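You operate a simulated robot arm through the tools that you are given. There is no shell and no other tool.

Carry out the task below with a simulated robot arm. There is one attempt and no reset: what you move stays moved.

TASK
Put things in order on the tooling bench top. At the end: the orange knob cap stands where the green tool with a rubber foot stood; the black plug stands where the orange knob cap stood; the white filter block is on the brown carton (marked "WIPES"); the green tool with a rubber foot is on the tall white box; whatever was shut is shut again. Leave all else as you found it, and nothing knocked over. Set down upright: green tool with a rubber foot.

Only the result counts: the job must be done as asked and must still hold three seconds after the hand-in. Knocking over, shifting, dropping, spilling or breaking anything else fails it. A push-on lid holds only when it is set on centred and level and pressed home; a screw cap is set on level and turned clockwise until tight.

THE ROBOT
A 6-joint arm with a two-finger parallel gripper, fixed in place. Base frame: the origin is at the foot of the arm, x ahead of it, y to its left, z up; the work surface is at about z = 0. Readings come in m, degrees, newtons and seconds.
With the tool pointing down near the work surface it reaches from about 0.18 to 0.46 m from the base axis. Its first joint turns from -70.0 to 70.0 degrees. Payload 1.9 kg.
The tool frame sits at the grasp point between the pads (the TCP): z along the fingers, y along the line on which they close. The tips reach 0.023 m beyond it. Largest opening 0.094 m; finger width 0.038, thickness 0.01; the body of the gripper, 0.054 by 0.096 m, starts 0.039 m behind the TCP.
Orientation is told as [roll, pitch, yaw] about the base's x, y, z axes, in that order, counted from this pose: with the fingers straight down and closing along the base's y, the tool's x points along the base's -x, its y along +y and its z along -z.

THE INTERFACE
- The arm moves only by the tool arm_command. Its arguments are lists of equal length, an entry for each row: "delta_rot": the turn, a rotation vector about the base's x, y, z in units of 6 degrees (1.0 is 6 degrees), a list of three; "delta_pos": the shift along the base's x, y, z in units of 40 mm (1.0 is 40 mm), a list of three; "hand": the gripper command, from -1 (fully open) to 1 (shut), values between in proportion. In form: {"delta_rot": [[ax, ay, az], ...], "delta_pos": [[dx, dy, dz], ...], "hand": [hand, ...]}. A call has 1 to 20 rows; each row shifts and turns the commanded pose from where the row before left it. A call with a number of a shift or a turn outside -1 to 1 is refused whole. Each row takes 0.2 s and may step no farther than 0.05 m and 8.6 degrees from the row before; otherwise, or with a gripper value out of range, the whole call is refused. Where a pose cannot be reached the arm comes as near as it can. A force on the tool above 40 N (or 10 N above the force at the start of the call, whichever is more), or a blocked arm, ends the call early, and 0.2 s more pass. Each finger travels about 0.108 m/s and halts on what it meets, pressing with about 44 N; the grip force reading is that of the motor and also rises with nothing between the fingers. The clock runs only during rows and for 0.2 s after the last one: add rows that do not move to give the fingers time. It gives the time, the measured TCP pose, the force on the tool (base axes), the opening and the grip force at its end, in the units of the frame above (readings bear some noise), with the torque about the TCP (base axes, N m) and any sound that the robot's microphone picked up.
- Cameras (640 x 400 px; columns grow to the right, rows downward): "scene" is fixed at [0.0665, 0.3168, 0.4344]; the picture's right is [-0.69, -0.72, 0.00], its down [-0.35, 0.33, -0.88] and it looks along [0.64, -0.61, -0.48] (base axes); focal length 214 px, centre (320, 200). "wrist" rides on the gripper at [0.086, 0.016, -0.074] in the tool frame; the picture's right is [-0.18, 0.98, 0.00], its down [-0.58, -0.11, -0.81] and it looks along [-0.79, -0.15, 0.59] (tool axes); focal length 243 px, centre (320, 200). There is no depth. A picture from a camera that has moved, and an enlarged one, comes with that camera's place and axes in the base frame and with its lens.
- capture(camera): a new picture of that camera. It takes no simulated time.
- enlarge(camera, box): a new picture of the part [left, top, right, bottom] of that camera's present view, enlarged. It takes no simulated time.
- hand_in(): hands the job in; it is judged then, once.

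Nothing tells you positions but the pictures and the camera data. Unless the task says otherwise, let go and move clear before handing in.

The tools are called after "Emit:" as a command line: name --argument value ..., lists and objects as JSON in quotes. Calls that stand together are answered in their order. arm_command: Moves the arm, as the interface text tells. Its arguments: {"type":"object","properties":{"delta_rot":{"type":"array","items":{"type":"array","items":{"type":"number"}}},"delta_pos":{"type":"array","items":{"type":"array","items":{"type":"number"}}},"hand":{"type":"array","items":{"type":"number"}}},"required":["delta_rot","delta_pos","hand"]} The other tools are called the same way: capture (camera) takes a picture; enlarge (camera, box) takes an enlarged picture of a part of a camera's view; hand_in () hands the job in.

At the start:

```text
time_s: 0.0
position: [0.2452, -0.062, 0.3341]
ee_rot: [0.0, 0.0, 0.0]
contact_force: [-0.7, -0.5, -0.1]
moment: [0.02, 0.0, 0.0]
width: 0.0942
grasp_force: 0.1
```

scene: 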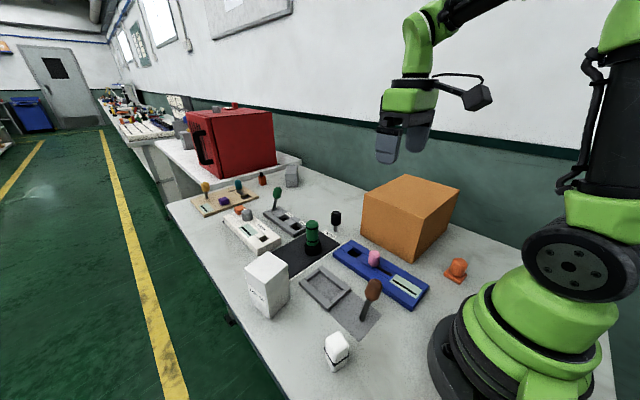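
wrist: 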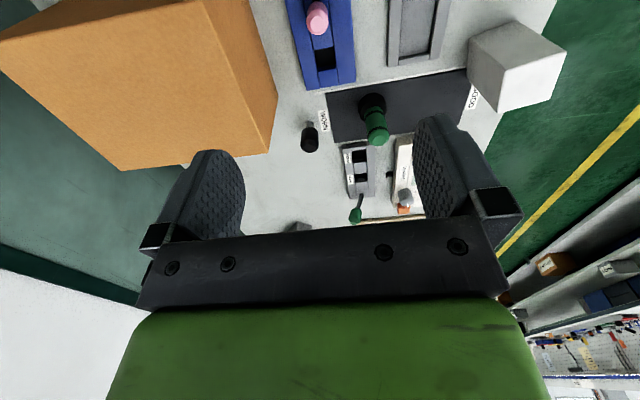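

I see a bench with a brown carton, a red cabinet, a tall white box, several tools and blocks, an orange knob cap near the arm foot and a black plug near the carton. I'll enlarge parts of the view to identify each item.

Emit:
enlarge --camera "scene" --box '[160, 160, 320, 260]'

Emit:
enlarge --camera "scene" --box '[300, 160, 480, 272]'

Emit:
enlarge --camera "scene" --box '[230, 240, 440, 372]'

Emit:
enlarge --camera "wrist" --box '[260, 0, 580, 200]'

Emit:
enlarge --camera "wrist" --box '[260, 100, 460, 240]'

```text
4.00 times, centred on (240, 210) of scene
camera zoom: at [0.0665, 0.3168, 0.4344], right [-0.69, -0.72, 0.0], down [-0.35, 0.33, -0.88], along [0.64, -0.61, -0.48], focal length 858 px, centre (640, 160)
```

zoom: 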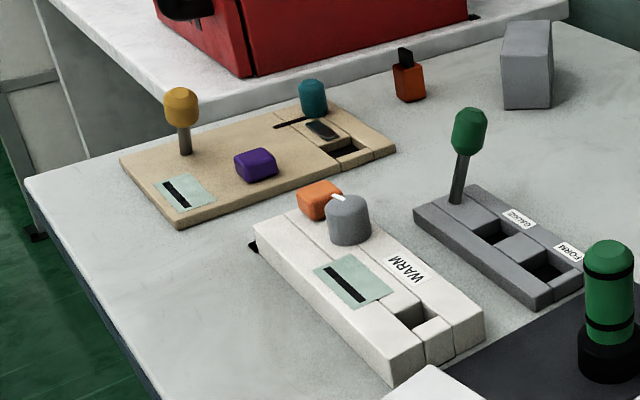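

```text
3.56 times, centred on (390, 216) of scene
camera zoom: at [0.0665, 0.3168, 0.4344], right [-0.69, -0.72, 0.0], down [-0.35, 0.33, -0.88], along [0.64, -0.61, -0.48], focal length 763 px, centre (71, 143)
```

zoom: 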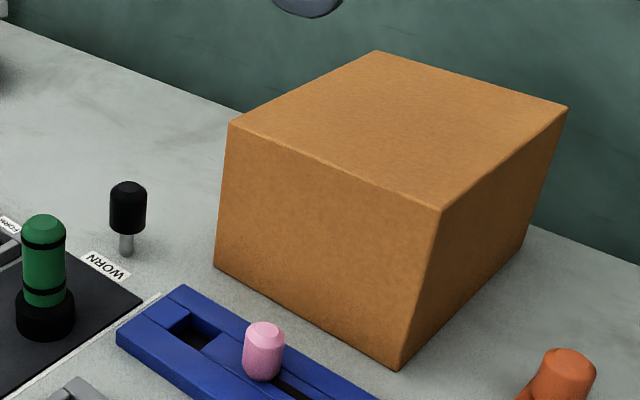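

```text
3.03 times, centred on (335, 306) of scene
camera zoom: at [0.0665, 0.3168, 0.4344], right [-0.69, -0.72, 0.0], down [-0.35, 0.33, -0.88], along [0.64, -0.61, -0.48], focal length 650 px, centre (274, -121)
```

zoom: 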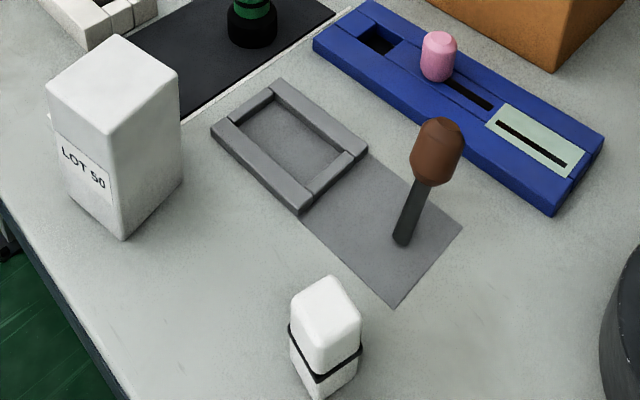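

```text
2.00 times, centred on (420, 100) of wrist
camera zoom: at [0.159, -0.0456, 0.4084], right [0.18, 0.98, 0.0], down [0.58, -0.11, 0.81], along [0.79, -0.15, -0.59], focal length 485 px, centre (120, 400)
```

zoom: 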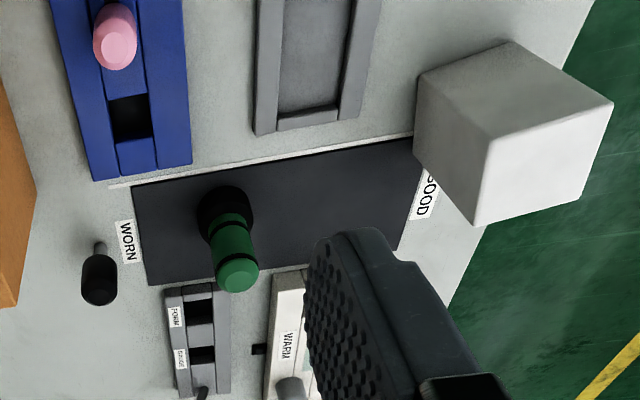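

```text
2.86 times, centred on (360, 170) of wrist
camera zoom: at [0.159, -0.0456, 0.4084], right [0.18, 0.98, 0.0], down [0.58, -0.11, 0.81], along [0.79, -0.15, -0.59], focal length 693 px, centre (206, 286)
```

zoom: 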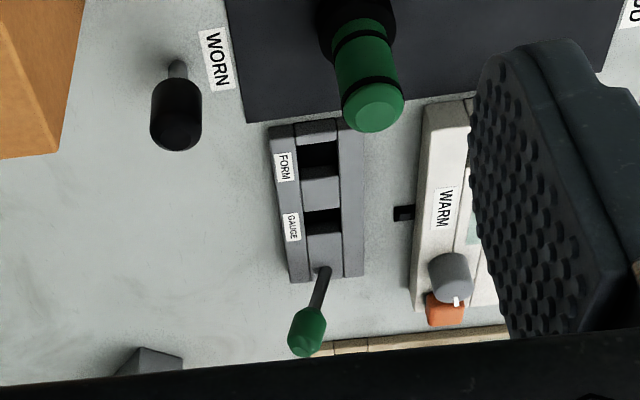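

The scene camera puts the green footed tool at about (0.43, 0.00), the black plug at about (0.45, -0.12), the orange cap at about (0.11, -0.19), the white filter block at about (0.185, 0.16), and the tall box at about (0.375, 0.175). I'll zoom in on each to refine these.

Emit:
enlarge --camera "scene" --box '[430, 240, 490, 300]'

Emit:
enlarge --camera "scene" --box '[290, 195, 360, 265]'

Emit:
enlarge --camera "scene" --box '[300, 310, 380, 380]'

Emit:
enlarge --camera "scene" --box '[235, 240, 305, 325]'

Emit:
enlarge --camera "wrist" --box '[290, 80, 410, 160]'

```text
6.67 times, centred on (460, 270) of scene
camera zoom: at [0.0665, 0.3168, 0.4344], right [-0.69, -0.72, 0.0], down [-0.35, 0.33, -0.88], along [0.64, -0.61, -0.48], focal length 1430 px, centre (-613, -267)
```

zoom: 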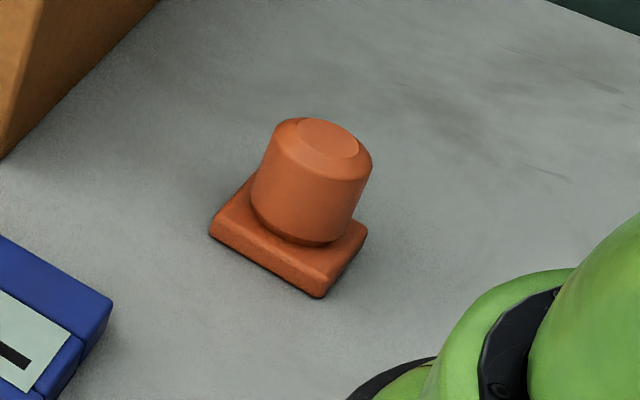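

```text
5.71 times, centred on (325, 230) of scene
camera zoom: at [0.0665, 0.3168, 0.4344], right [-0.69, -0.72, 0.0], down [-0.35, 0.33, -0.88], along [0.64, -0.61, -0.48], focal length 1226 px, centre (291, 29)
```

zoom: 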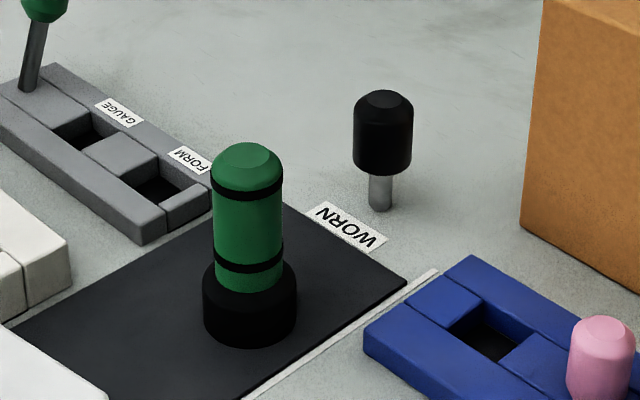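

```text
5.71 times, centred on (340, 345) of scene
camera zoom: at [0.0665, 0.3168, 0.4344], right [-0.69, -0.72, 0.0], down [-0.35, 0.33, -0.88], along [0.64, -0.61, -0.48], focal length 1226 px, centre (206, -629)
```

zoom: 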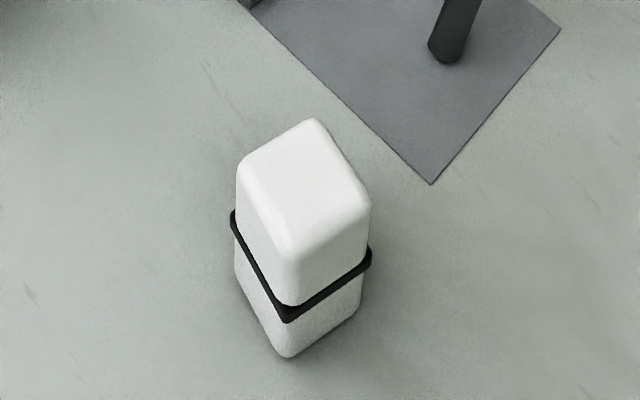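

```text
4.71 times, centred on (270, 282) of scene
camera zoom: at [0.0665, 0.3168, 0.4344], right [-0.69, -0.72, 0.0], down [-0.35, 0.33, -0.88], along [0.64, -0.61, -0.48], focal length 1009 px, centre (555, -188)
```

zoom: 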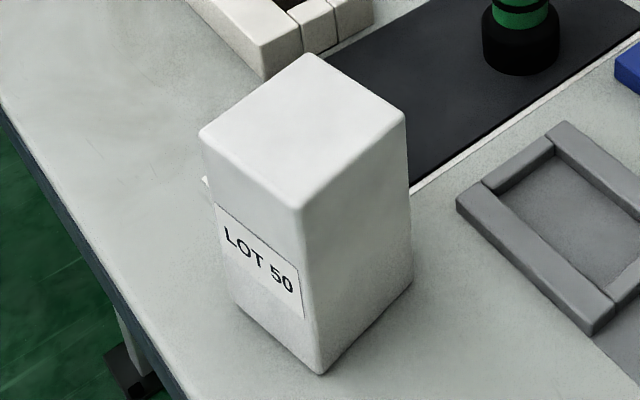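

```text
5.00 times, centred on (350, 120) of wrist
camera zoom: at [0.159, -0.0456, 0.4084], right [0.18, 0.98, 0.0], down [0.58, -0.11, 0.81], along [0.79, -0.15, -0.59], focal length 1213 px, centre (170, 600)
```

zoom: 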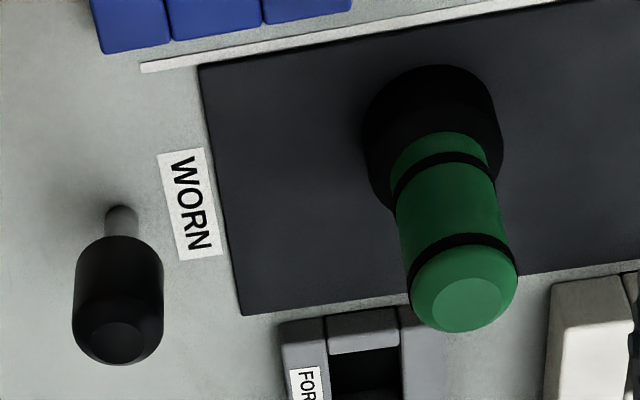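

Only one item fits each name within reach, and I have height estimates: green tool about 0.10 m, box about 0.10 m, carton about 0.146 m, plug about 0.073 m, cap about 0.05 m. I'll first move above the green tool with the gripper open and check the alignment.

Emit:
arm_command --delta_rot '[[0, 0, 0], [0, 0, 0], [0, 0, 0], [0, 0, 0], [0, 0, 0], [0, 0, 0]]' --delta_pos '[[0.925, 0.325, -0.6], [0.925, 0.325, -0.6], [0.925, 0.325, -0.6], [0.925, 0.325, -0.6], [0.925, 0.325, -0.6], [0, 0, 0]]' --hand '[-1, -1, -1, -1, -1, -1]'

```text
time_s: 1.4
position: [0.4324, 0.0045, 0.2154]
ee_rot: [0.0, 0.0, 0.0]
contact_force: [0.0, -0.2, 0.8]
moment: [0.03, -0.03, -0.01]
width: 0.0939
grasp_force: 0.0
```

The gripper should now be above the green tool at z≈0.215. I'll check it in both cameras.

Emit:
capture --camera "wrist"

Emit:
capture --camera "scene"

Emit:
enlarge --camera "scene" --box '[270, 150, 370, 270]'

```text
taken
camera wrist: at [0.3448, 0.0201, 0.2898], right [0.18, 0.98, 0.0], down [0.58, -0.11, 0.81], along [0.79, -0.15, -0.59], focal length 243 px, centre (320, 200)
```

wrist: 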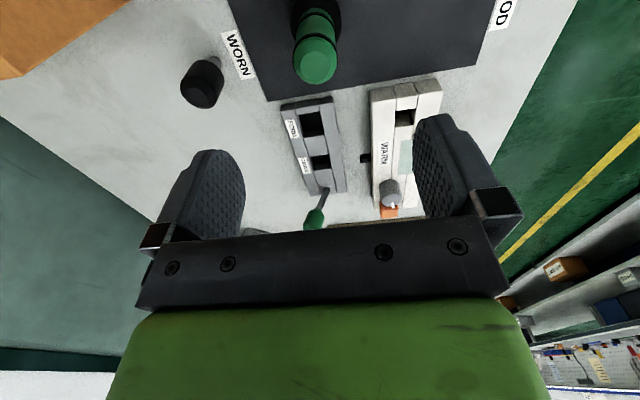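

```text
taken
```

scene: 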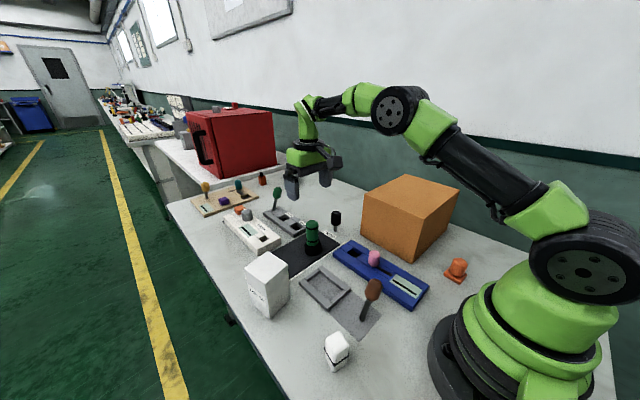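

```text
3.33 times, centred on (320, 210) of scene
camera zoom: at [0.0665, 0.3168, 0.4344], right [-0.69, -0.72, 0.0], down [-0.35, 0.33, -0.88], along [0.64, -0.61, -0.48], focal length 715 px, centre (320, 167)
```

zoom: 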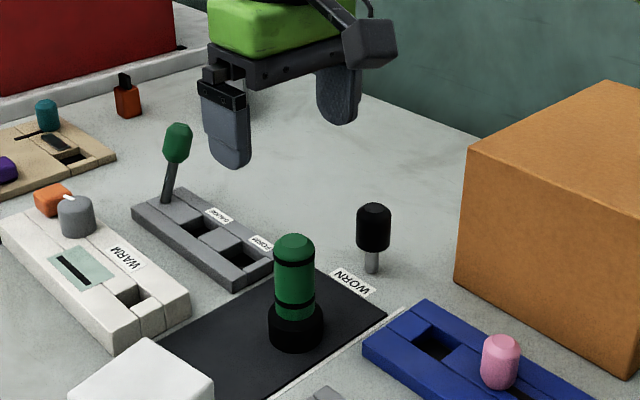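

The tool's top appears at about (0.43, 0.0025). I'll zoom in on the wrist view to refine that.

Emit:
enlarge --camera "wrist" --box '[160, 0, 360, 120]'

```text
3.20 times, centred on (260, 60) of wrist
camera zoom: at [0.3448, 0.0201, 0.2898], right [0.18, 0.98, 0.0], down [0.58, -0.11, 0.81], along [0.79, -0.15, -0.59], focal length 776 px, centre (512, 648)
```

zoom: 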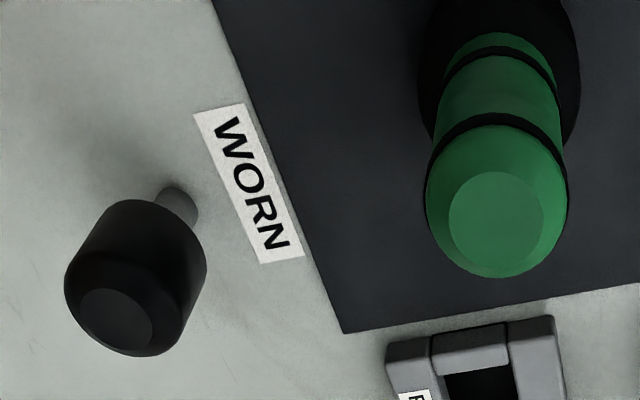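

I take the tool's centre to be about (0.431, 0.001). I'll descend part way around it and re-check before gripping.

Emit:
arm_command --delta_rot '[[0, 0, 0], [0, 0, 0], [0, 0, 0], [0, 0, 0]]' --delta_pos '[[0, -0.06, -0.7], [0, 0, -0.7], [0, 0, -0.7], [0, 0, 0]]' --hand '[-1, -1, -1, -1]'

Emit:
enlarge --camera "scene" --box '[270, 150, 370, 270]'

Emit:
capture --camera "wrist"

```text
time_s: 2.4
position: [0.4318, 0.0012, 0.1318]
ee_rot: [0.1, 0.1, 0.0]
contact_force: [0.4, -0.3, -0.4]
moment: [0.01, 0.0, 0.01]
width: 0.0939
grasp_force: 0.0
```

```text
3.33 times, centred on (320, 210) of scene
camera zoom: at [0.0665, 0.3168, 0.4344], right [-0.69, -0.72, 0.0], down [-0.35, 0.33, -0.88], along [0.64, -0.61, -0.48], focal length 715 px, centre (320, 167)
```

zoom: 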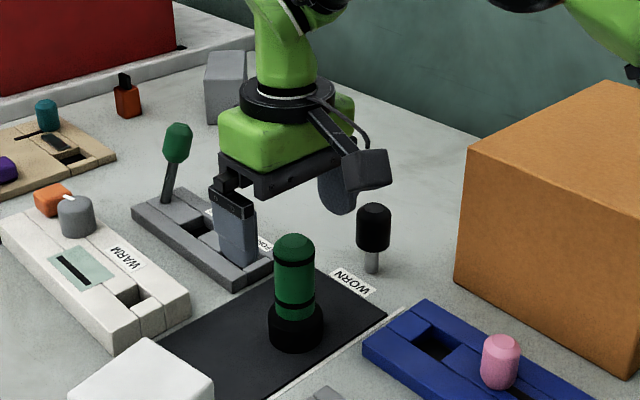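

```text
taken
camera wrist: at [0.3454, 0.018, 0.205], right [0.18, 0.98, 0.0], down [0.58, -0.11, 0.81], along [0.79, -0.15, -0.59], focal length 243 px, centre (320, 200)
```

wrist: 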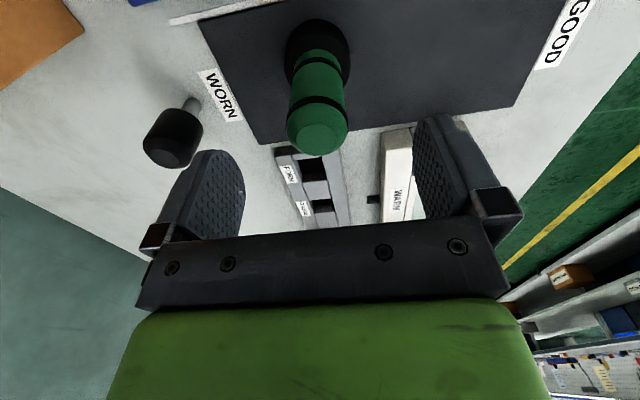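

Emit:
enlarge --camera "wrist" --box '[260, 0, 420, 160]'

```text
2.50 times, centred on (340, 80) of wrist
camera zoom: at [0.3454, 0.018, 0.205], right [0.18, 0.98, 0.0], down [0.58, -0.11, 0.81], along [0.79, -0.15, -0.59], focal length 606 px, centre (270, 500)
```

zoom: 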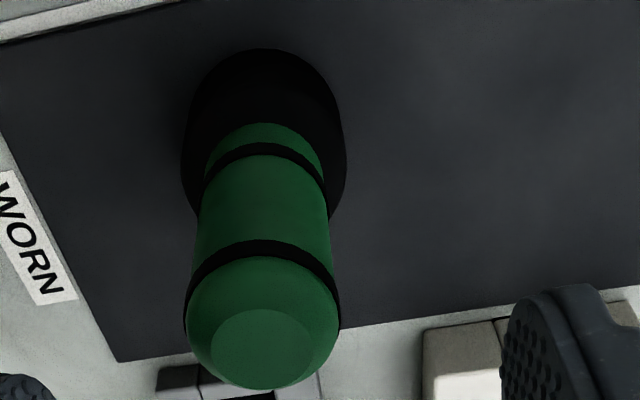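

Alignment is within a millimetre. I'll descend to grip height (z≈0.072) and close.

Emit:
arm_command --delta_rot '[[0, 0, 0], [0, 0, 0], [0, 0, 0], [0, 0, 0], [0, 0, 0], [0, 0, 0], [0, 0, 0], [0, 0, 0]]' --delta_pos '[[-0.01, -0.02, -0.75], [0, 0, -0.72], [0, 0, 0], [0, 0, 0], [0, 0, 0], [0, 0, 0], [0, 0, 0], [0, 0, 0]]' --hand '[-1, -1, -1, 1, 1, 1, 1, 1]'

Emit:
enlarge --camera "scene" --box '[270, 150, 370, 270]'

```text
time_s: 4.2
position: [0.4336, 0.0021, 0.0719]
ee_rot: [0.0, 0.1, 0.0]
contact_force: [-0.2, 0.2, 0.0]
moment: [0.01, -0.02, -0.01]
width: 0.033
grasp_force: 43.9
```

```text
3.33 times, centred on (320, 210) of scene
camera zoom: at [0.0665, 0.3168, 0.4344], right [-0.69, -0.72, 0.0], down [-0.35, 0.33, -0.88], along [0.64, -0.61, -0.48], focal length 715 px, centre (320, 167)
```

zoom: 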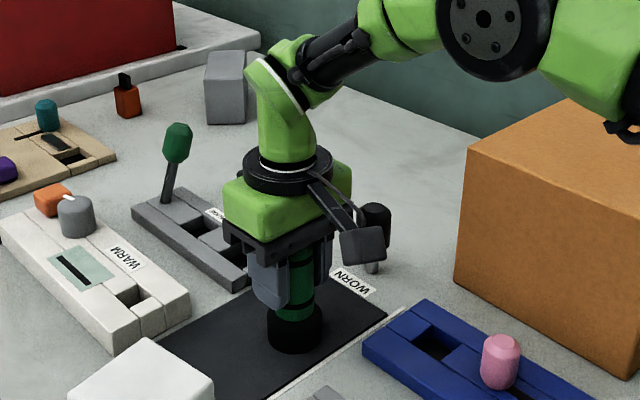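

The green tool is gripped at 0.033 m width. I'll lift it straight up, then carry it over the tall white box.

Emit:
arm_command --delta_rot '[[0, 0, 0], [0, 0, 0], [0, 0, 0], [0, 0, 0], [0, 0, 0], [0, 0, 0], [0, 0, 0], [0, 0, 0], [0, 0, 0], [0, 0, 0], [0, 0, 0], [0, 0, 0]]' --delta_pos '[[0, 0, 0.4], [0, 0, 0.7], [0, 0, 0.9], [0, 0, 0.9], [0, 0, 0.9], [-0.2, 0.6, 0], [-0.285, 0.855, 0], [-0.285, 0.855, 0], [-0.285, 0.855, 0], [-0.285, 0.855, 0], [-0.085, 0.255, 0], [0, 0, 0]]' --hand '[1, 1, 1, 1, 1, 1, 1, 1, 1, 1, 1, 1]'

Emit:
capture --camera "scene"

Emit:
capture --camera "wrist"

Emit:
enlarge --camera "scene" --box '[200, 180, 340, 330]'

```text
time_s: 6.8
position: [0.3708, 0.1694, 0.2251]
ee_rot: [0.0, 0.0, 0.0]
contact_force: [0.5, 0.0, -1.6]
moment: [0.02, 0.01, 0.02]
width: 0.0332
grasp_force: 43.9
```

```text
taken
```

scene: 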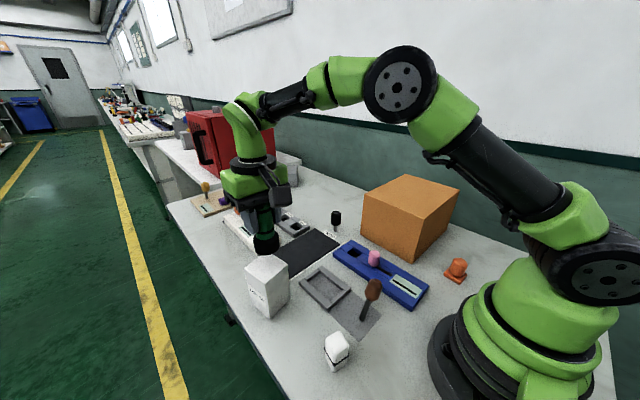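

```text
taken
camera wrist: at [0.2852, 0.1861, 0.2987], right [0.18, 0.98, 0.0], down [0.58, -0.11, 0.81], along [0.79, -0.15, -0.59], focal length 243 px, centre (320, 200)
```

wrist: 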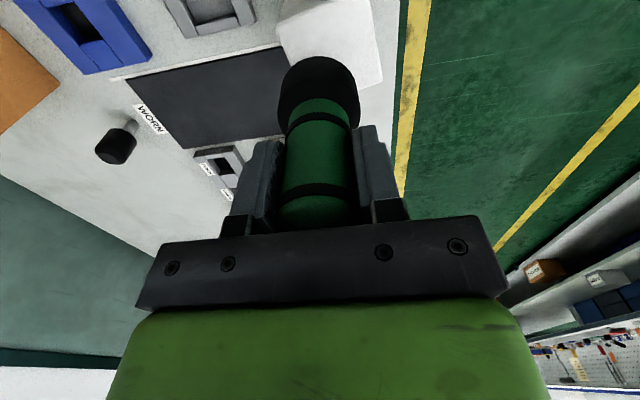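

```text
2.67 times, centred on (270, 255) of scene
camera zoom: at [0.0665, 0.3168, 0.4344], right [-0.69, -0.72, 0.0], down [-0.35, 0.33, -0.88], along [0.64, -0.61, -0.48], focal length 572 px, centre (453, 53)
```

zoom: 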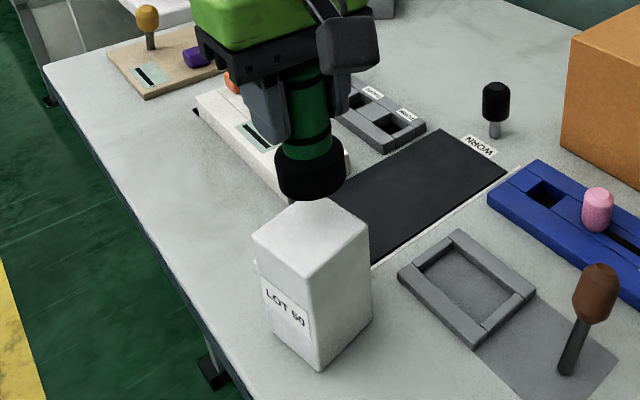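

The tool is held above the box, but my two camera estimates of the box centre differ slightly. I'll zoom in on the wrist view to settle it before lowering.

Emit:
enlarge --camera "wrist" --box '[230, 0, 430, 120]'

Emit:
enlarge --camera "scene" --box '[230, 220, 310, 330]'

```text
3.20 times, centred on (330, 60) of wrist
camera zoom: at [0.2852, 0.1861, 0.2987], right [0.18, 0.98, 0.0], down [0.58, -0.11, 0.81], along [0.79, -0.15, -0.59], focal length 776 px, centre (288, 648)
```

zoom: 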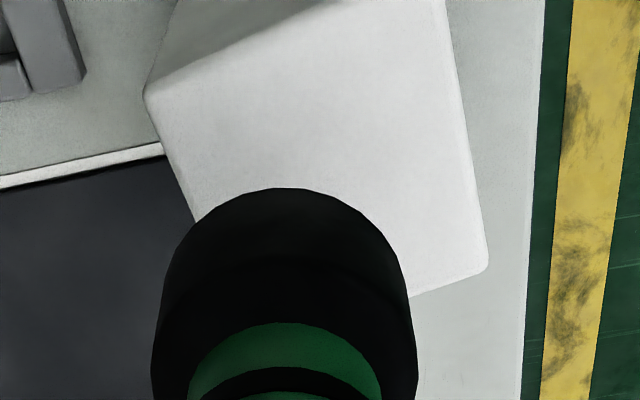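

```text
3.64 times, centred on (270, 275) of scene
camera zoom: at [0.0665, 0.3168, 0.4344], right [-0.69, -0.72, 0.0], down [-0.35, 0.33, -0.88], along [0.64, -0.61, -0.48], focal length 780 px, centre (502, -73)
```

zoom: 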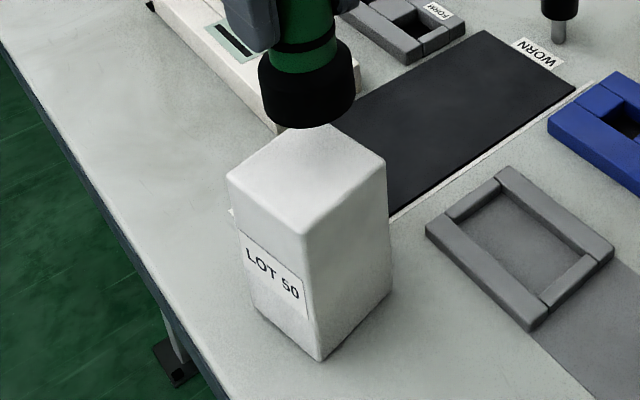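

The combined estimates put the box centre near (0.370, 0.179) with its top at z≈0.105. I'll shift there, lower the tool to about 15 mm above the box, and look again.

Emit:
arm_command --delta_rot '[[0, 0, 0], [0, 0, 0], [0, 0, 0]]' --delta_pos '[[-0.07, 0.2, -0.3], [0, 0, -0.35], [0, 0, 0]]' --hand '[1, 1, 1]'

Emit:
enlarge --camera "wrist" --box '[230, 0, 430, 120]'

Emit:
enlarge --camera "scene" --box '[230, 220, 310, 330]'

```text
time_s: 7.6
position: [0.3702, 0.1781, 0.1975]
ee_rot: [0.0, -0.1, -0.1]
contact_force: [-0.3, -0.2, -0.9]
moment: [0.0, -0.02, 0.02]
width: 0.0332
grasp_force: 44.2
```

```text
3.20 times, centred on (330, 60) of wrist
camera zoom: at [0.2833, 0.1943, 0.2719], right [0.18, 0.98, 0.0], down [0.58, -0.11, 0.81], along [0.79, -0.15, -0.59], focal length 776 px, centre (288, 648)
```

zoom: 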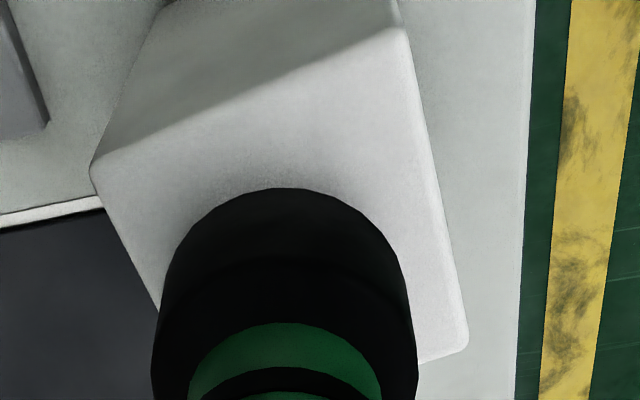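

```text
3.64 times, centred on (270, 275) of scene
camera zoom: at [0.0665, 0.3168, 0.4344], right [-0.69, -0.72, 0.0], down [-0.35, 0.33, -0.88], along [0.64, -0.61, -0.48], focal length 780 px, centre (502, -73)
```

zoom: 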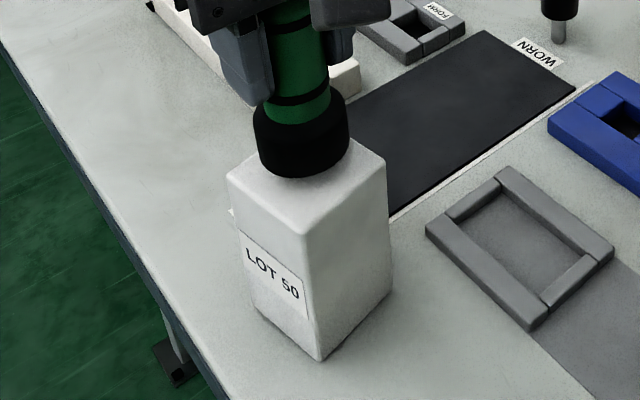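

Both cameras now agree the tool is centred over the box within about 2 mm. I'll lower it gently and watch the force for contact.

Emit:
arm_command --delta_rot '[[0, 0, 0], [0, 0, 0], [0, 0, 0], [0, 0, 0]]' --delta_pos '[[-0.02, 0, -0.15], [0, 0, -0.13], [0, 0, -0.07], [0, 0, 0]]' --hand '[1, 1, 1, 1]'

```text
time_s: 8.6
position: [0.369, 0.1796, 0.1856]
ee_rot: [0.1, -0.5, 0.0]
contact_force: [-2.8, 0.3, 38.4]
moment: [-0.33, -0.51, -0.01]
width: 0.0332
grasp_force: 44.0
```

Contact came early at z≈0.186, so the box is about 0.114 m tall and its centre is nearer (0.364, 0.181). I'll raise slightly, recentre, and lower again more gently.

Emit:
arm_command --delta_rot '[[0, 0, 0], [0, 0, 0], [0, 0, 0], [0, 0, 0]]' --delta_pos '[[0, 0, 0.1], [0, 0, 0.12], [-0.12, 0.04, 0], [0, 0, 0]]' --hand '[1, 1, 1, 1]'

Emit:
enlarge --camera "wrist" --box '[230, 0, 430, 120]'

Emit:
enlarge --camera "scene" --box '[230, 220, 310, 330]'

```text
time_s: 9.6
position: [0.3638, 0.1806, 0.1927]
ee_rot: [-0.1, 0.2, 0.0]
contact_force: [-0.3, -0.2, -0.9]
moment: [0.03, -0.01, -0.02]
width: 0.0332
grasp_force: 43.9
```

```text
3.20 times, centred on (330, 60) of wrist
camera zoom: at [0.2777, 0.1963, 0.266], right [0.18, 0.98, 0.0], down [0.58, -0.11, 0.81], along [0.79, -0.15, -0.59], focal length 776 px, centre (288, 648)
```

zoom: 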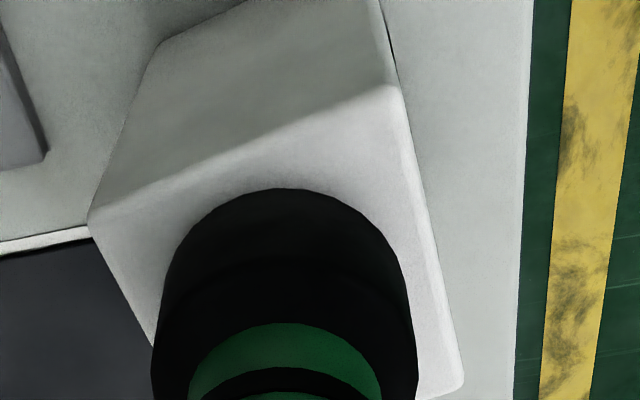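

```text
3.64 times, centred on (270, 275) of scene
camera zoom: at [0.0665, 0.3168, 0.4344], right [-0.69, -0.72, 0.0], down [-0.35, 0.33, -0.88], along [0.64, -0.61, -0.48], focal length 780 px, centre (502, -73)
```

zoom: 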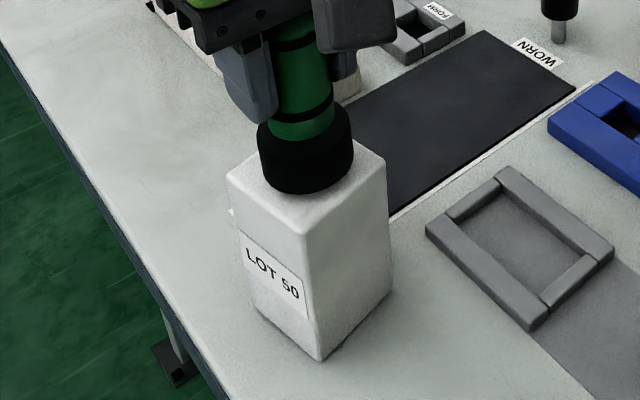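

The foot now looks centred on the box top in both views. I'll lower in small steps until light contact.

Emit:
arm_command --delta_rot '[[0, 0, 0], [0, 0, 0], [0, 0, 0]]' --delta_pos '[[0, -0.02, -0.06], [0, 0, -0.06], [0, 0, 0]]' --hand '[1, 1, 1]'

```text
time_s: 10.4
position: [0.3642, 0.1795, 0.1877]
ee_rot: [0.0, 0.0, -0.1]
contact_force: [-0.7, -0.3, -0.2]
moment: [0.01, 0.0, 0.01]
width: 0.0331
grasp_force: 43.8
```

Emit:
arm_command --delta_rot '[[0, 0, 0], [0, 0, 0]]' --delta_pos '[[0, 0, -0.03], [0, 0, 0]]' --hand '[1, 1]'

```text
time_s: 11.0
position: [0.3643, 0.1795, 0.1864]
ee_rot: [0.0, 0.0, 0.0]
contact_force: [1.0, 0.0, 1.4]
moment: [0.02, -0.03, 0.02]
width: 0.0333
grasp_force: 44.2
```

No clear contact yet, so I'll take another 1 mm step.

Emit:
arm_command --delta_rot '[[0, 0, 0], [0, 0, 0]]' --delta_pos '[[0, 0, -0.025], [0, 0, 0]]' --hand '[1, 1]'

```text
time_s: 11.6
position: [0.365, 0.1798, 0.1858]
ee_rot: [0.1, -0.3, 0.0]
contact_force: [-2.0, 1.4, 17.7]
moment: [-0.04, -0.23, 0.0]
width: 0.0332
grasp_force: 43.9
```

Light contact is made. I'll ease off half a millimetre, then open and rise.

Emit:
arm_command --delta_rot '[[0, 0, 0], [0, 0, 0], [0, 0, 0], [0, 0, 0]]' --delta_pos '[[0, 0, 0.015], [0, 0, 0], [0, 0, 0], [0, 0, 0]]' --hand '[1, 1, 0.0, -1]'

Emit:
enlarge --camera "scene" --box '[230, 200, 310, 330]'

```text
time_s: 12.6
position: [0.3637, 0.1796, 0.1845]
ee_rot: [0.0, 0.0, -0.1]
contact_force: [-0.8, -0.3, -0.5]
moment: [0.01, 0.0, 0.04]
width: 0.0937
grasp_force: 0.1
```

```text
3.08 times, centred on (270, 265) of scene
camera zoom: at [0.0665, 0.3168, 0.4344], right [-0.69, -0.72, 0.0], down [-0.35, 0.33, -0.88], along [0.64, -0.61, -0.48], focal length 660 px, centre (474, 0)
```

zoom: 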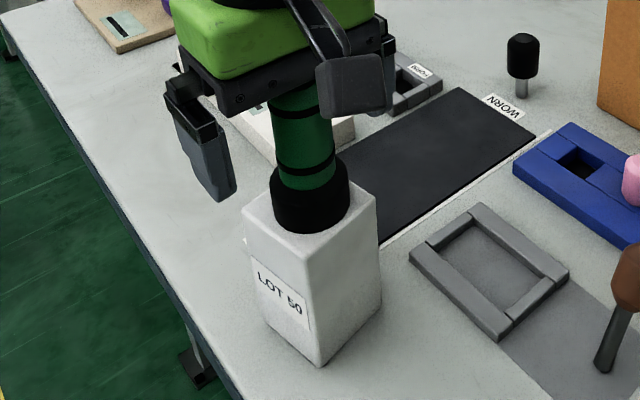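

The green tool stands upright on the tall box. I'll rise clear and check that it stays put.

Emit:
arm_command --delta_rot '[[0, 0, 0], [0, 0, 0], [0, 0, 0], [0, 0, 0]]' --delta_pos '[[0, 0, 0.5], [0, 0, 0.9], [0, 0, 0.9], [0, 0, 0.4]]' --hand '[-1, -1, -1, -1]'

Emit:
enlarge --camera "scene" --box '[220, 180, 320, 330]'

Emit:
capture --camera "wrist"

```text
time_s: 13.6
position: [0.365, 0.1786, 0.2944]
ee_rot: [0.0, 0.0, 0.1]
contact_force: [-0.3, 0.1, -1.8]
moment: [0.02, 0.02, 0.01]
width: 0.094
grasp_force: 0.0
```

```text
2.67 times, centred on (270, 255) of scene
camera zoom: at [0.0665, 0.3168, 0.4344], right [-0.69, -0.72, 0.0], down [-0.35, 0.33, -0.88], along [0.64, -0.61, -0.48], focal length 572 px, centre (453, 53)
```

zoom: 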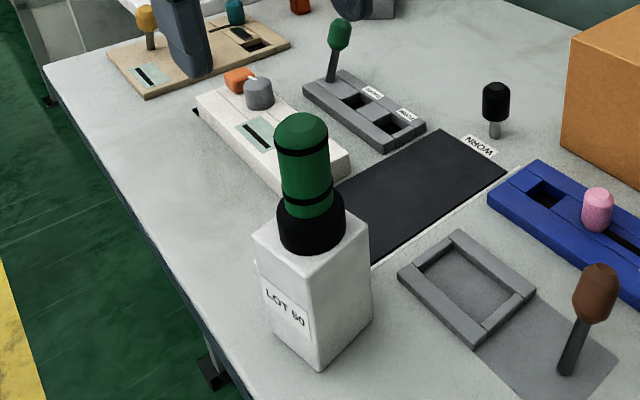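

```text
taken
camera wrist: at [0.2782, 0.1955, 0.3685], right [0.18, 0.98, 0.0], down [0.58, -0.11, 0.81], along [0.79, -0.15, -0.59], focal length 243 px, centre (320, 200)
```

wrist: 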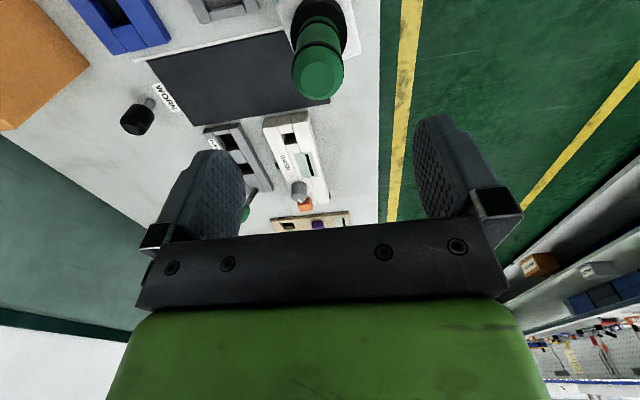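

The tool is stable. Next I'll travel around to above the orange cap at about (0.111, -0.204), staying at z≈0.29.

Emit:
arm_command --delta_rot '[[0, 0, 0], [0, 0, 0], [0, 0, 0], [0, 0, 0], [0, 0, 0], [0, 0, 0], [0, 0, 0], [0, 0, 0], [0, 0, 0], [0, 0, 0], [0, 0, 0], [0, 0, 0], [0, 0, 0]]' --delta_pos '[[-0.27, -0.96, 0], [-0.27, -0.96, 0], [-0.27, -0.96, 0], [-0.27, -0.96, 0], [-0.27, -0.96, 0], [-0.27, -0.96, 0], [-0.6, -0.54, 0], [-0.6, -0.54, 0], [-0.6, -0.54, 0], [-0.6, -0.54, 0], [-0.6, -0.54, 0], [-0.6, -0.54, 0], [0, 0, 0]]' --hand '[-1, -1, -1, -1, -1, -1, -1, -1, -1, -1, -1, -1, -1]'

Emit:
capture --camera "scene"

Emit:
capture --camera "wrist"

```text
time_s: 16.4
position: [0.1566, -0.18, 0.2932]
ee_rot: [0.0, -0.2, 0.1]
contact_force: [0.1, 0.4, -0.8]
moment: [0.01, -0.01, -0.03]
width: 0.094
grasp_force: 0.1
```

```text
taken
```

scene: 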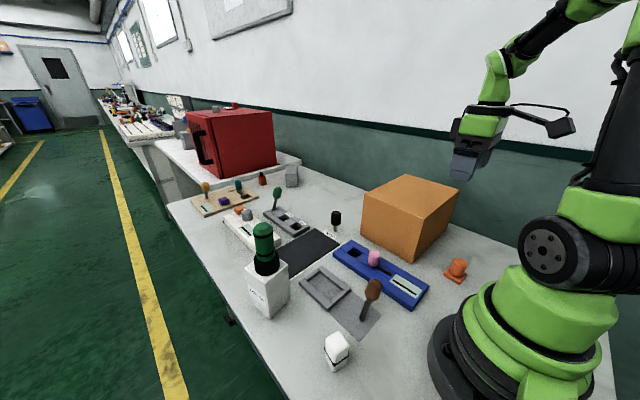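

```text
taken
camera wrist: at [0.0696, -0.1648, 0.368], right [0.18, 0.98, 0.0], down [0.58, -0.11, 0.81], along [0.79, -0.15, -0.59], focal length 243 px, centre (320, 200)
```

wrist: 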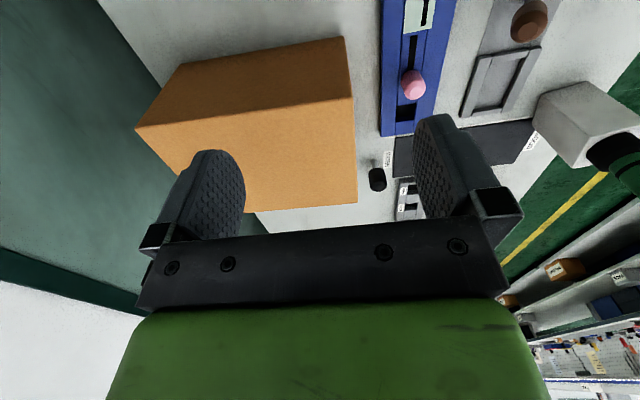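

The carton and cap are as expected. I'll move over the cap at about (0.109, -0.203) and lower to z≈0.16 to align.

Emit:
arm_command --delta_rot '[[0, 0, 0], [0, 0, 0], [0, 0, 0], [0, 0, 0], [0, 0, 0]]' --delta_pos '[[-0.39, -0.19, -0.5], [-0.39, -0.19, -0.8], [-0.39, -0.19, -1], [0, 0, -1], [0, 0, 0]]' --hand '[-1, -1, -1, -1, -1]'

Emit:
enlarge --camera "scene" --box '[400, 150, 560, 310]'

Emit:
capture --camera "wrist"

```text
time_s: 17.6
position: [0.109, -0.2032, 0.1614]
ee_rot: [0.1, 0.1, -0.1]
contact_force: [-0.9, 0.1, -0.2]
moment: [0.0, 0.0, 0.01]
width: 0.0942
grasp_force: 0.0
```

```text
2.50 times, centred on (480, 230) of scene
camera zoom: at [0.0665, 0.3168, 0.4344], right [-0.69, -0.72, 0.0], down [-0.35, 0.33, -0.88], along [0.64, -0.61, -0.48], focal length 536 px, centre (-80, 125)
```

zoom: 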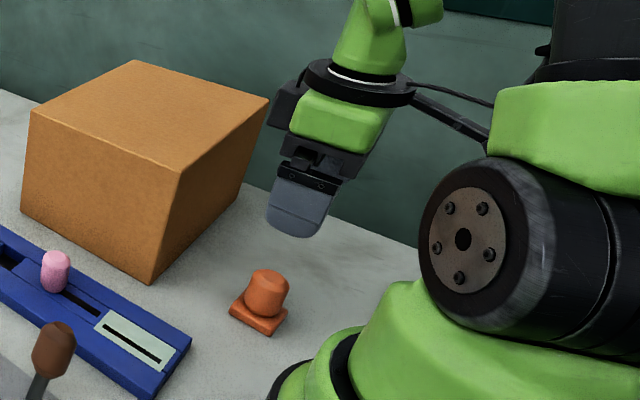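

```text
taken
camera wrist: at [0.0222, -0.1867, 0.2362], right [0.18, 0.98, 0.0], down [0.58, -0.11, 0.81], along [0.79, -0.15, -0.59], focal length 243 px, centre (320, 200)
```

wrist: 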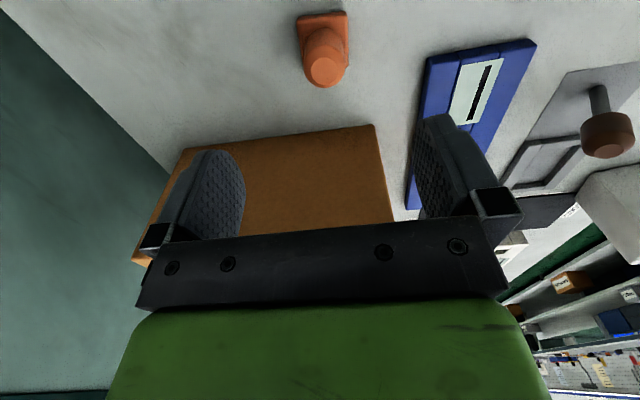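

Emit:
enlarge --camera "wrist" --box '[270, 0, 390, 100]'

```text
4.00 times, centred on (330, 50) of wrist
camera zoom: at [0.0222, -0.1867, 0.2362], right [0.18, 0.98, 0.0], down [0.58, -0.11, 0.81], along [0.79, -0.15, -0.59], focal length 970 px, centre (280, 800)
```

zoom: 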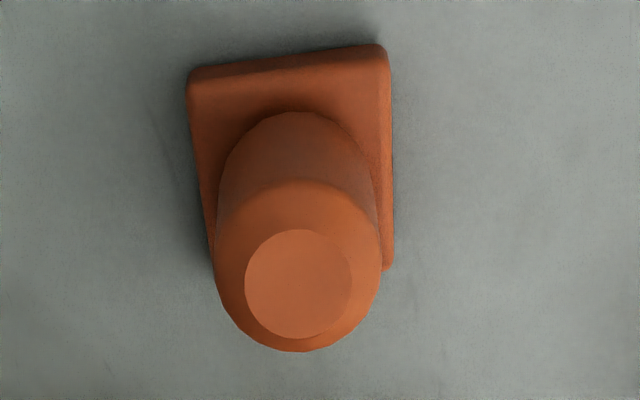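

The wrist view puts the cap at about (0.110, -0.200). I'll adjust and descend most of the way, then check again.

Emit:
arm_command --delta_rot '[[0, 0, 0], [0, 0, 0], [0, 0, 0], [0, 0, 0]]' --delta_pos '[[0.03, 0.08, -0.6], [0, 0, -0.7], [0, 0, -0.6], [0, 0, 0]]' --hand '[-1, -1, -1, -1]'

Emit:
enlarge --camera "scene" --box '[400, 180, 560, 310]'

Emit:
capture --camera "wrist"

```text
time_s: 18.6
position: [0.1114, -0.2015, 0.0858]
ee_rot: [0.1, 0.0, -0.1]
contact_force: [0.4, 0.2, 1.0]
moment: [0.01, 0.0, -0.01]
width: 0.094
grasp_force: 0.0
```

```text
3.08 times, centred on (480, 245) of scene
camera zoom: at [0.0665, 0.3168, 0.4344], right [-0.69, -0.72, 0.0], down [-0.35, 0.33, -0.88], along [0.64, -0.61, -0.48], focal length 660 px, centre (-172, 62)
```

zoom: 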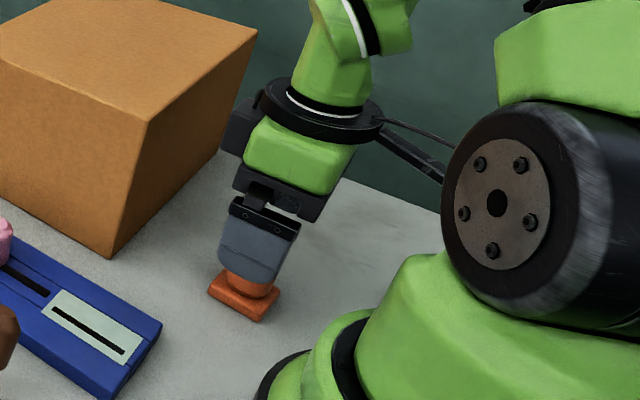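

```text
taken
camera wrist: at [0.024, -0.184, 0.1597], right [0.19, 0.98, 0.0], down [0.58, -0.11, 0.81], along [0.79, -0.15, -0.59], focal length 243 px, centre (320, 200)
```

wrist: 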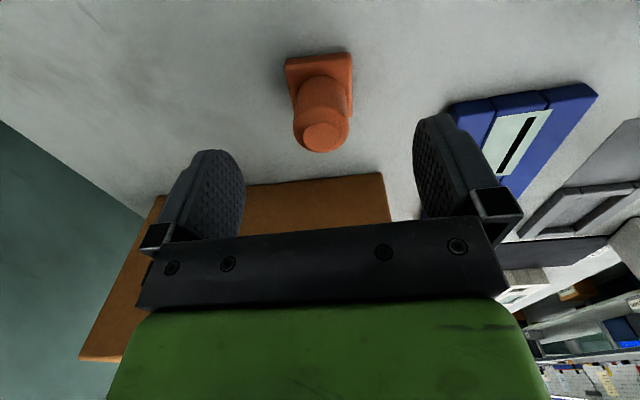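

The knob is centred to within about 2 mm. I'll make a small y correction, lower to grip height, and close.

Emit:
arm_command --delta_rot '[[0, 0, 0], [0, 0, 0], [0, 0, 0], [0, 0, 0], [0, 0, 0], [0, 0, 0], [0, 0, 0], [0, 0, 0]]' --delta_pos '[[0, 0.05, -0.4], [0, 0, -0.5], [0, 0, -0.3], [0, 0, 0], [0, 0, 0], [0, 0, 0], [0, 0, 0], [0, 0, 0]]' --hand '[-1, -1, -1, -1, 1, 1, 1, 1]'

Emit:
enlarge --camera "scene" --box '[400, 180, 560, 310]'

Emit:
enlarge --camera "wrist" --box '[200, 50, 440, 220]'

```text
time_s: 20.4
position: [0.1102, -0.1981, 0.0377]
ee_rot: [-0.1, 0.1, 0.1]
contact_force: [0.5, 0.1, -0.5]
moment: [-0.01, -0.04, -0.02]
width: 0.0302
grasp_force: 43.4
```

```text
3.08 times, centred on (480, 245) of scene
camera zoom: at [0.0665, 0.3168, 0.4344], right [-0.69, -0.72, 0.0], down [-0.35, 0.33, -0.88], along [0.64, -0.61, -0.48], focal length 660 px, centre (-172, 62)
```

zoom: 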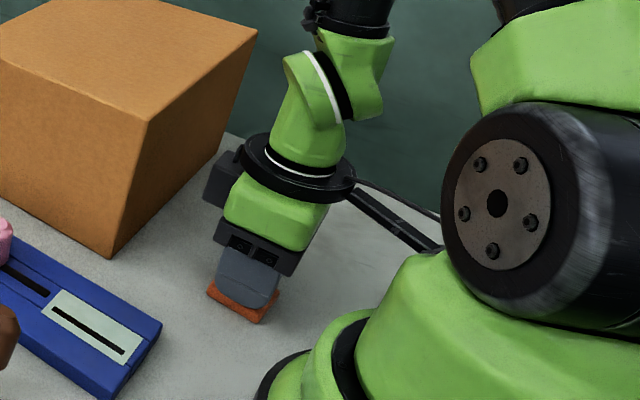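

```text
2.35 times, centred on (320, 135) of wrist
camera zoom: at [0.0234, -0.1814, 0.1116], right [0.18, 0.98, 0.0], down [0.58, -0.11, 0.81], along [0.79, -0.15, -0.59], focal length 571 px, centre (320, 353)
```

zoom: 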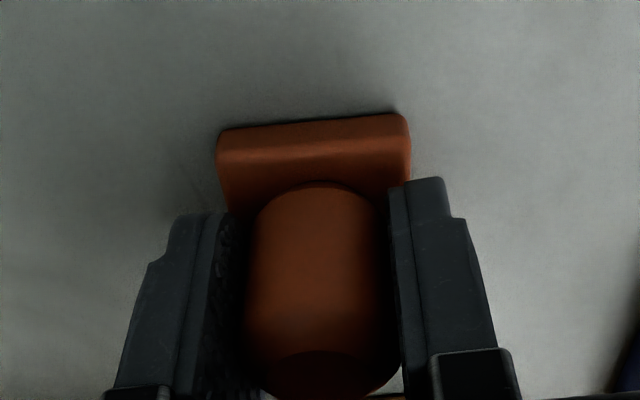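

The cap is gripped at 0.030 m width with the TCP at (0.110, -0.198). I'll lift it straight up and check the hold.

Emit:
arm_command --delta_rot '[[0, 0, 0], [0, 0, 0], [0, 0, 0], [0, 0, 0], [0, 0, 0], [0, 0, 0], [0, 0, 0], [0, 0, 0]]' --delta_pos '[[0, 0, 0.4], [0, 0, 0.8], [0, 0, 0.9], [0, 0, 0.9], [0, 0, 0.9], [0, 0, 0.9], [0, 0, 0.7], [0, 0, 0]]' --hand '[1, 1, 1, 1, 1, 1, 1, 1]'

Emit:
capture --camera "scene"

Emit:
enlarge --camera "wrist" --box '[200, 50, 440, 220]'

```text
time_s: 22.2
position: [0.1099, -0.1993, 0.2608]
ee_rot: [0.0, 0.0, 0.0]
contact_force: [0.4, 1.1, -0.3]
moment: [0.02, 0.0, -0.03]
width: 0.0304
grasp_force: 43.8
```

```text
taken
```

scene: 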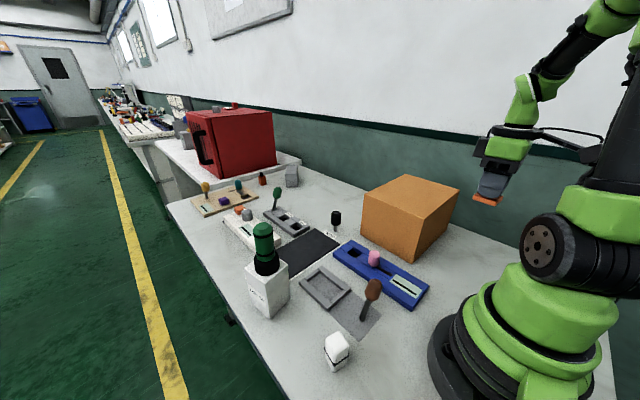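

```text
2.35 times, centred on (320, 135) of wrist
camera zoom: at [0.0232, -0.1816, 0.335], right [0.18, 0.98, 0.0], down [0.58, -0.11, 0.81], along [0.79, -0.15, -0.59], focal length 571 px, centre (320, 353)
```

zoom: 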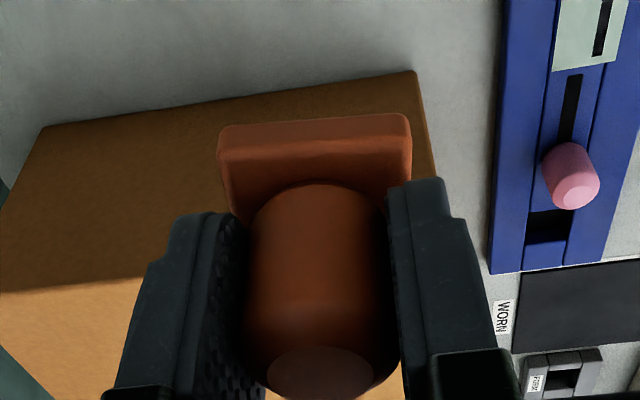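

The cap is held level. I'll carry it over to the green tool's old spot at about (0.4305, 0.0003).

Emit:
arm_command --delta_rot '[[0, 0, 0], [0, 0, 0], [0, 0, 0], [0, 0, 0], [0, 0, 0], [0, 0, 0], [0, 0, 0], [0, 0, 0], [0, 0, 0], [0, 0, 0], [0, 0, 0], [0, 0, 0]]' --delta_pos '[[0.4, 0.2475, 0], [0.8, 0.495, 0], [0.8, 0.495, 0], [0.8, 0.495, 0], [0.8, 0.495, 0], [0.8, 0.495, 0], [0.8, 0.495, 0], [0.8, 0.495, 0], [0.8, 0.495, 0], [0.8, 0.495, 0], [0.4125, 0.255, 0], [0, 0, 0]]' --hand '[1, 1, 1, 1, 1, 1, 1, 1, 1, 1, 1, 1]'

Emit:
capture --camera "scene"

Emit:
capture --camera "wrist"

```text
time_s: 24.8
position: [0.4328, 0.0014, 0.2567]
ee_rot: [0.0, 0.1, 0.0]
contact_force: [-0.3, -0.5, -0.3]
moment: [0.0, 0.0, -0.03]
width: 0.0303
grasp_force: 43.5
```

```text
taken
```

scene: 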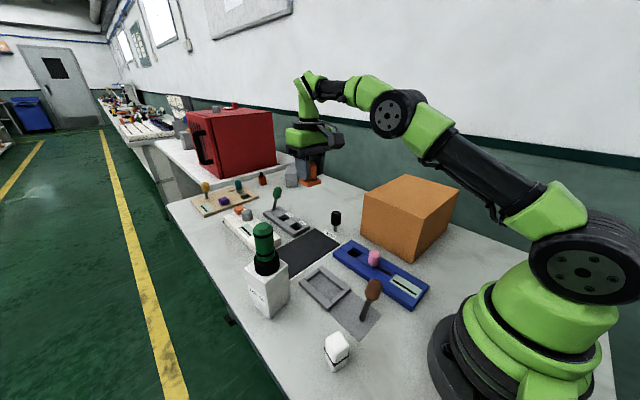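

```text
taken
camera wrist: at [0.3456, 0.0175, 0.3317], right [0.18, 0.98, 0.0], down [0.58, -0.11, 0.81], along [0.79, -0.15, -0.59], focal length 243 px, centre (320, 200)
```

wrist: 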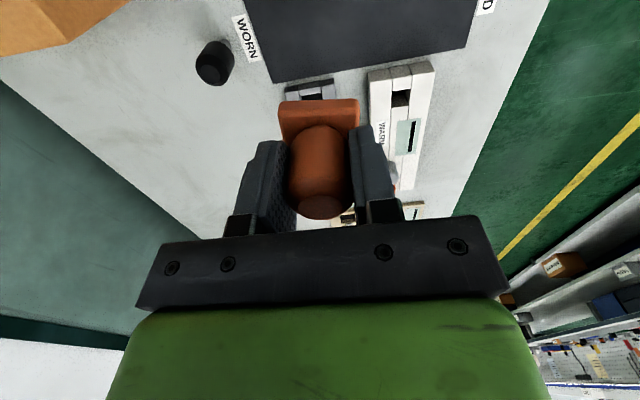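

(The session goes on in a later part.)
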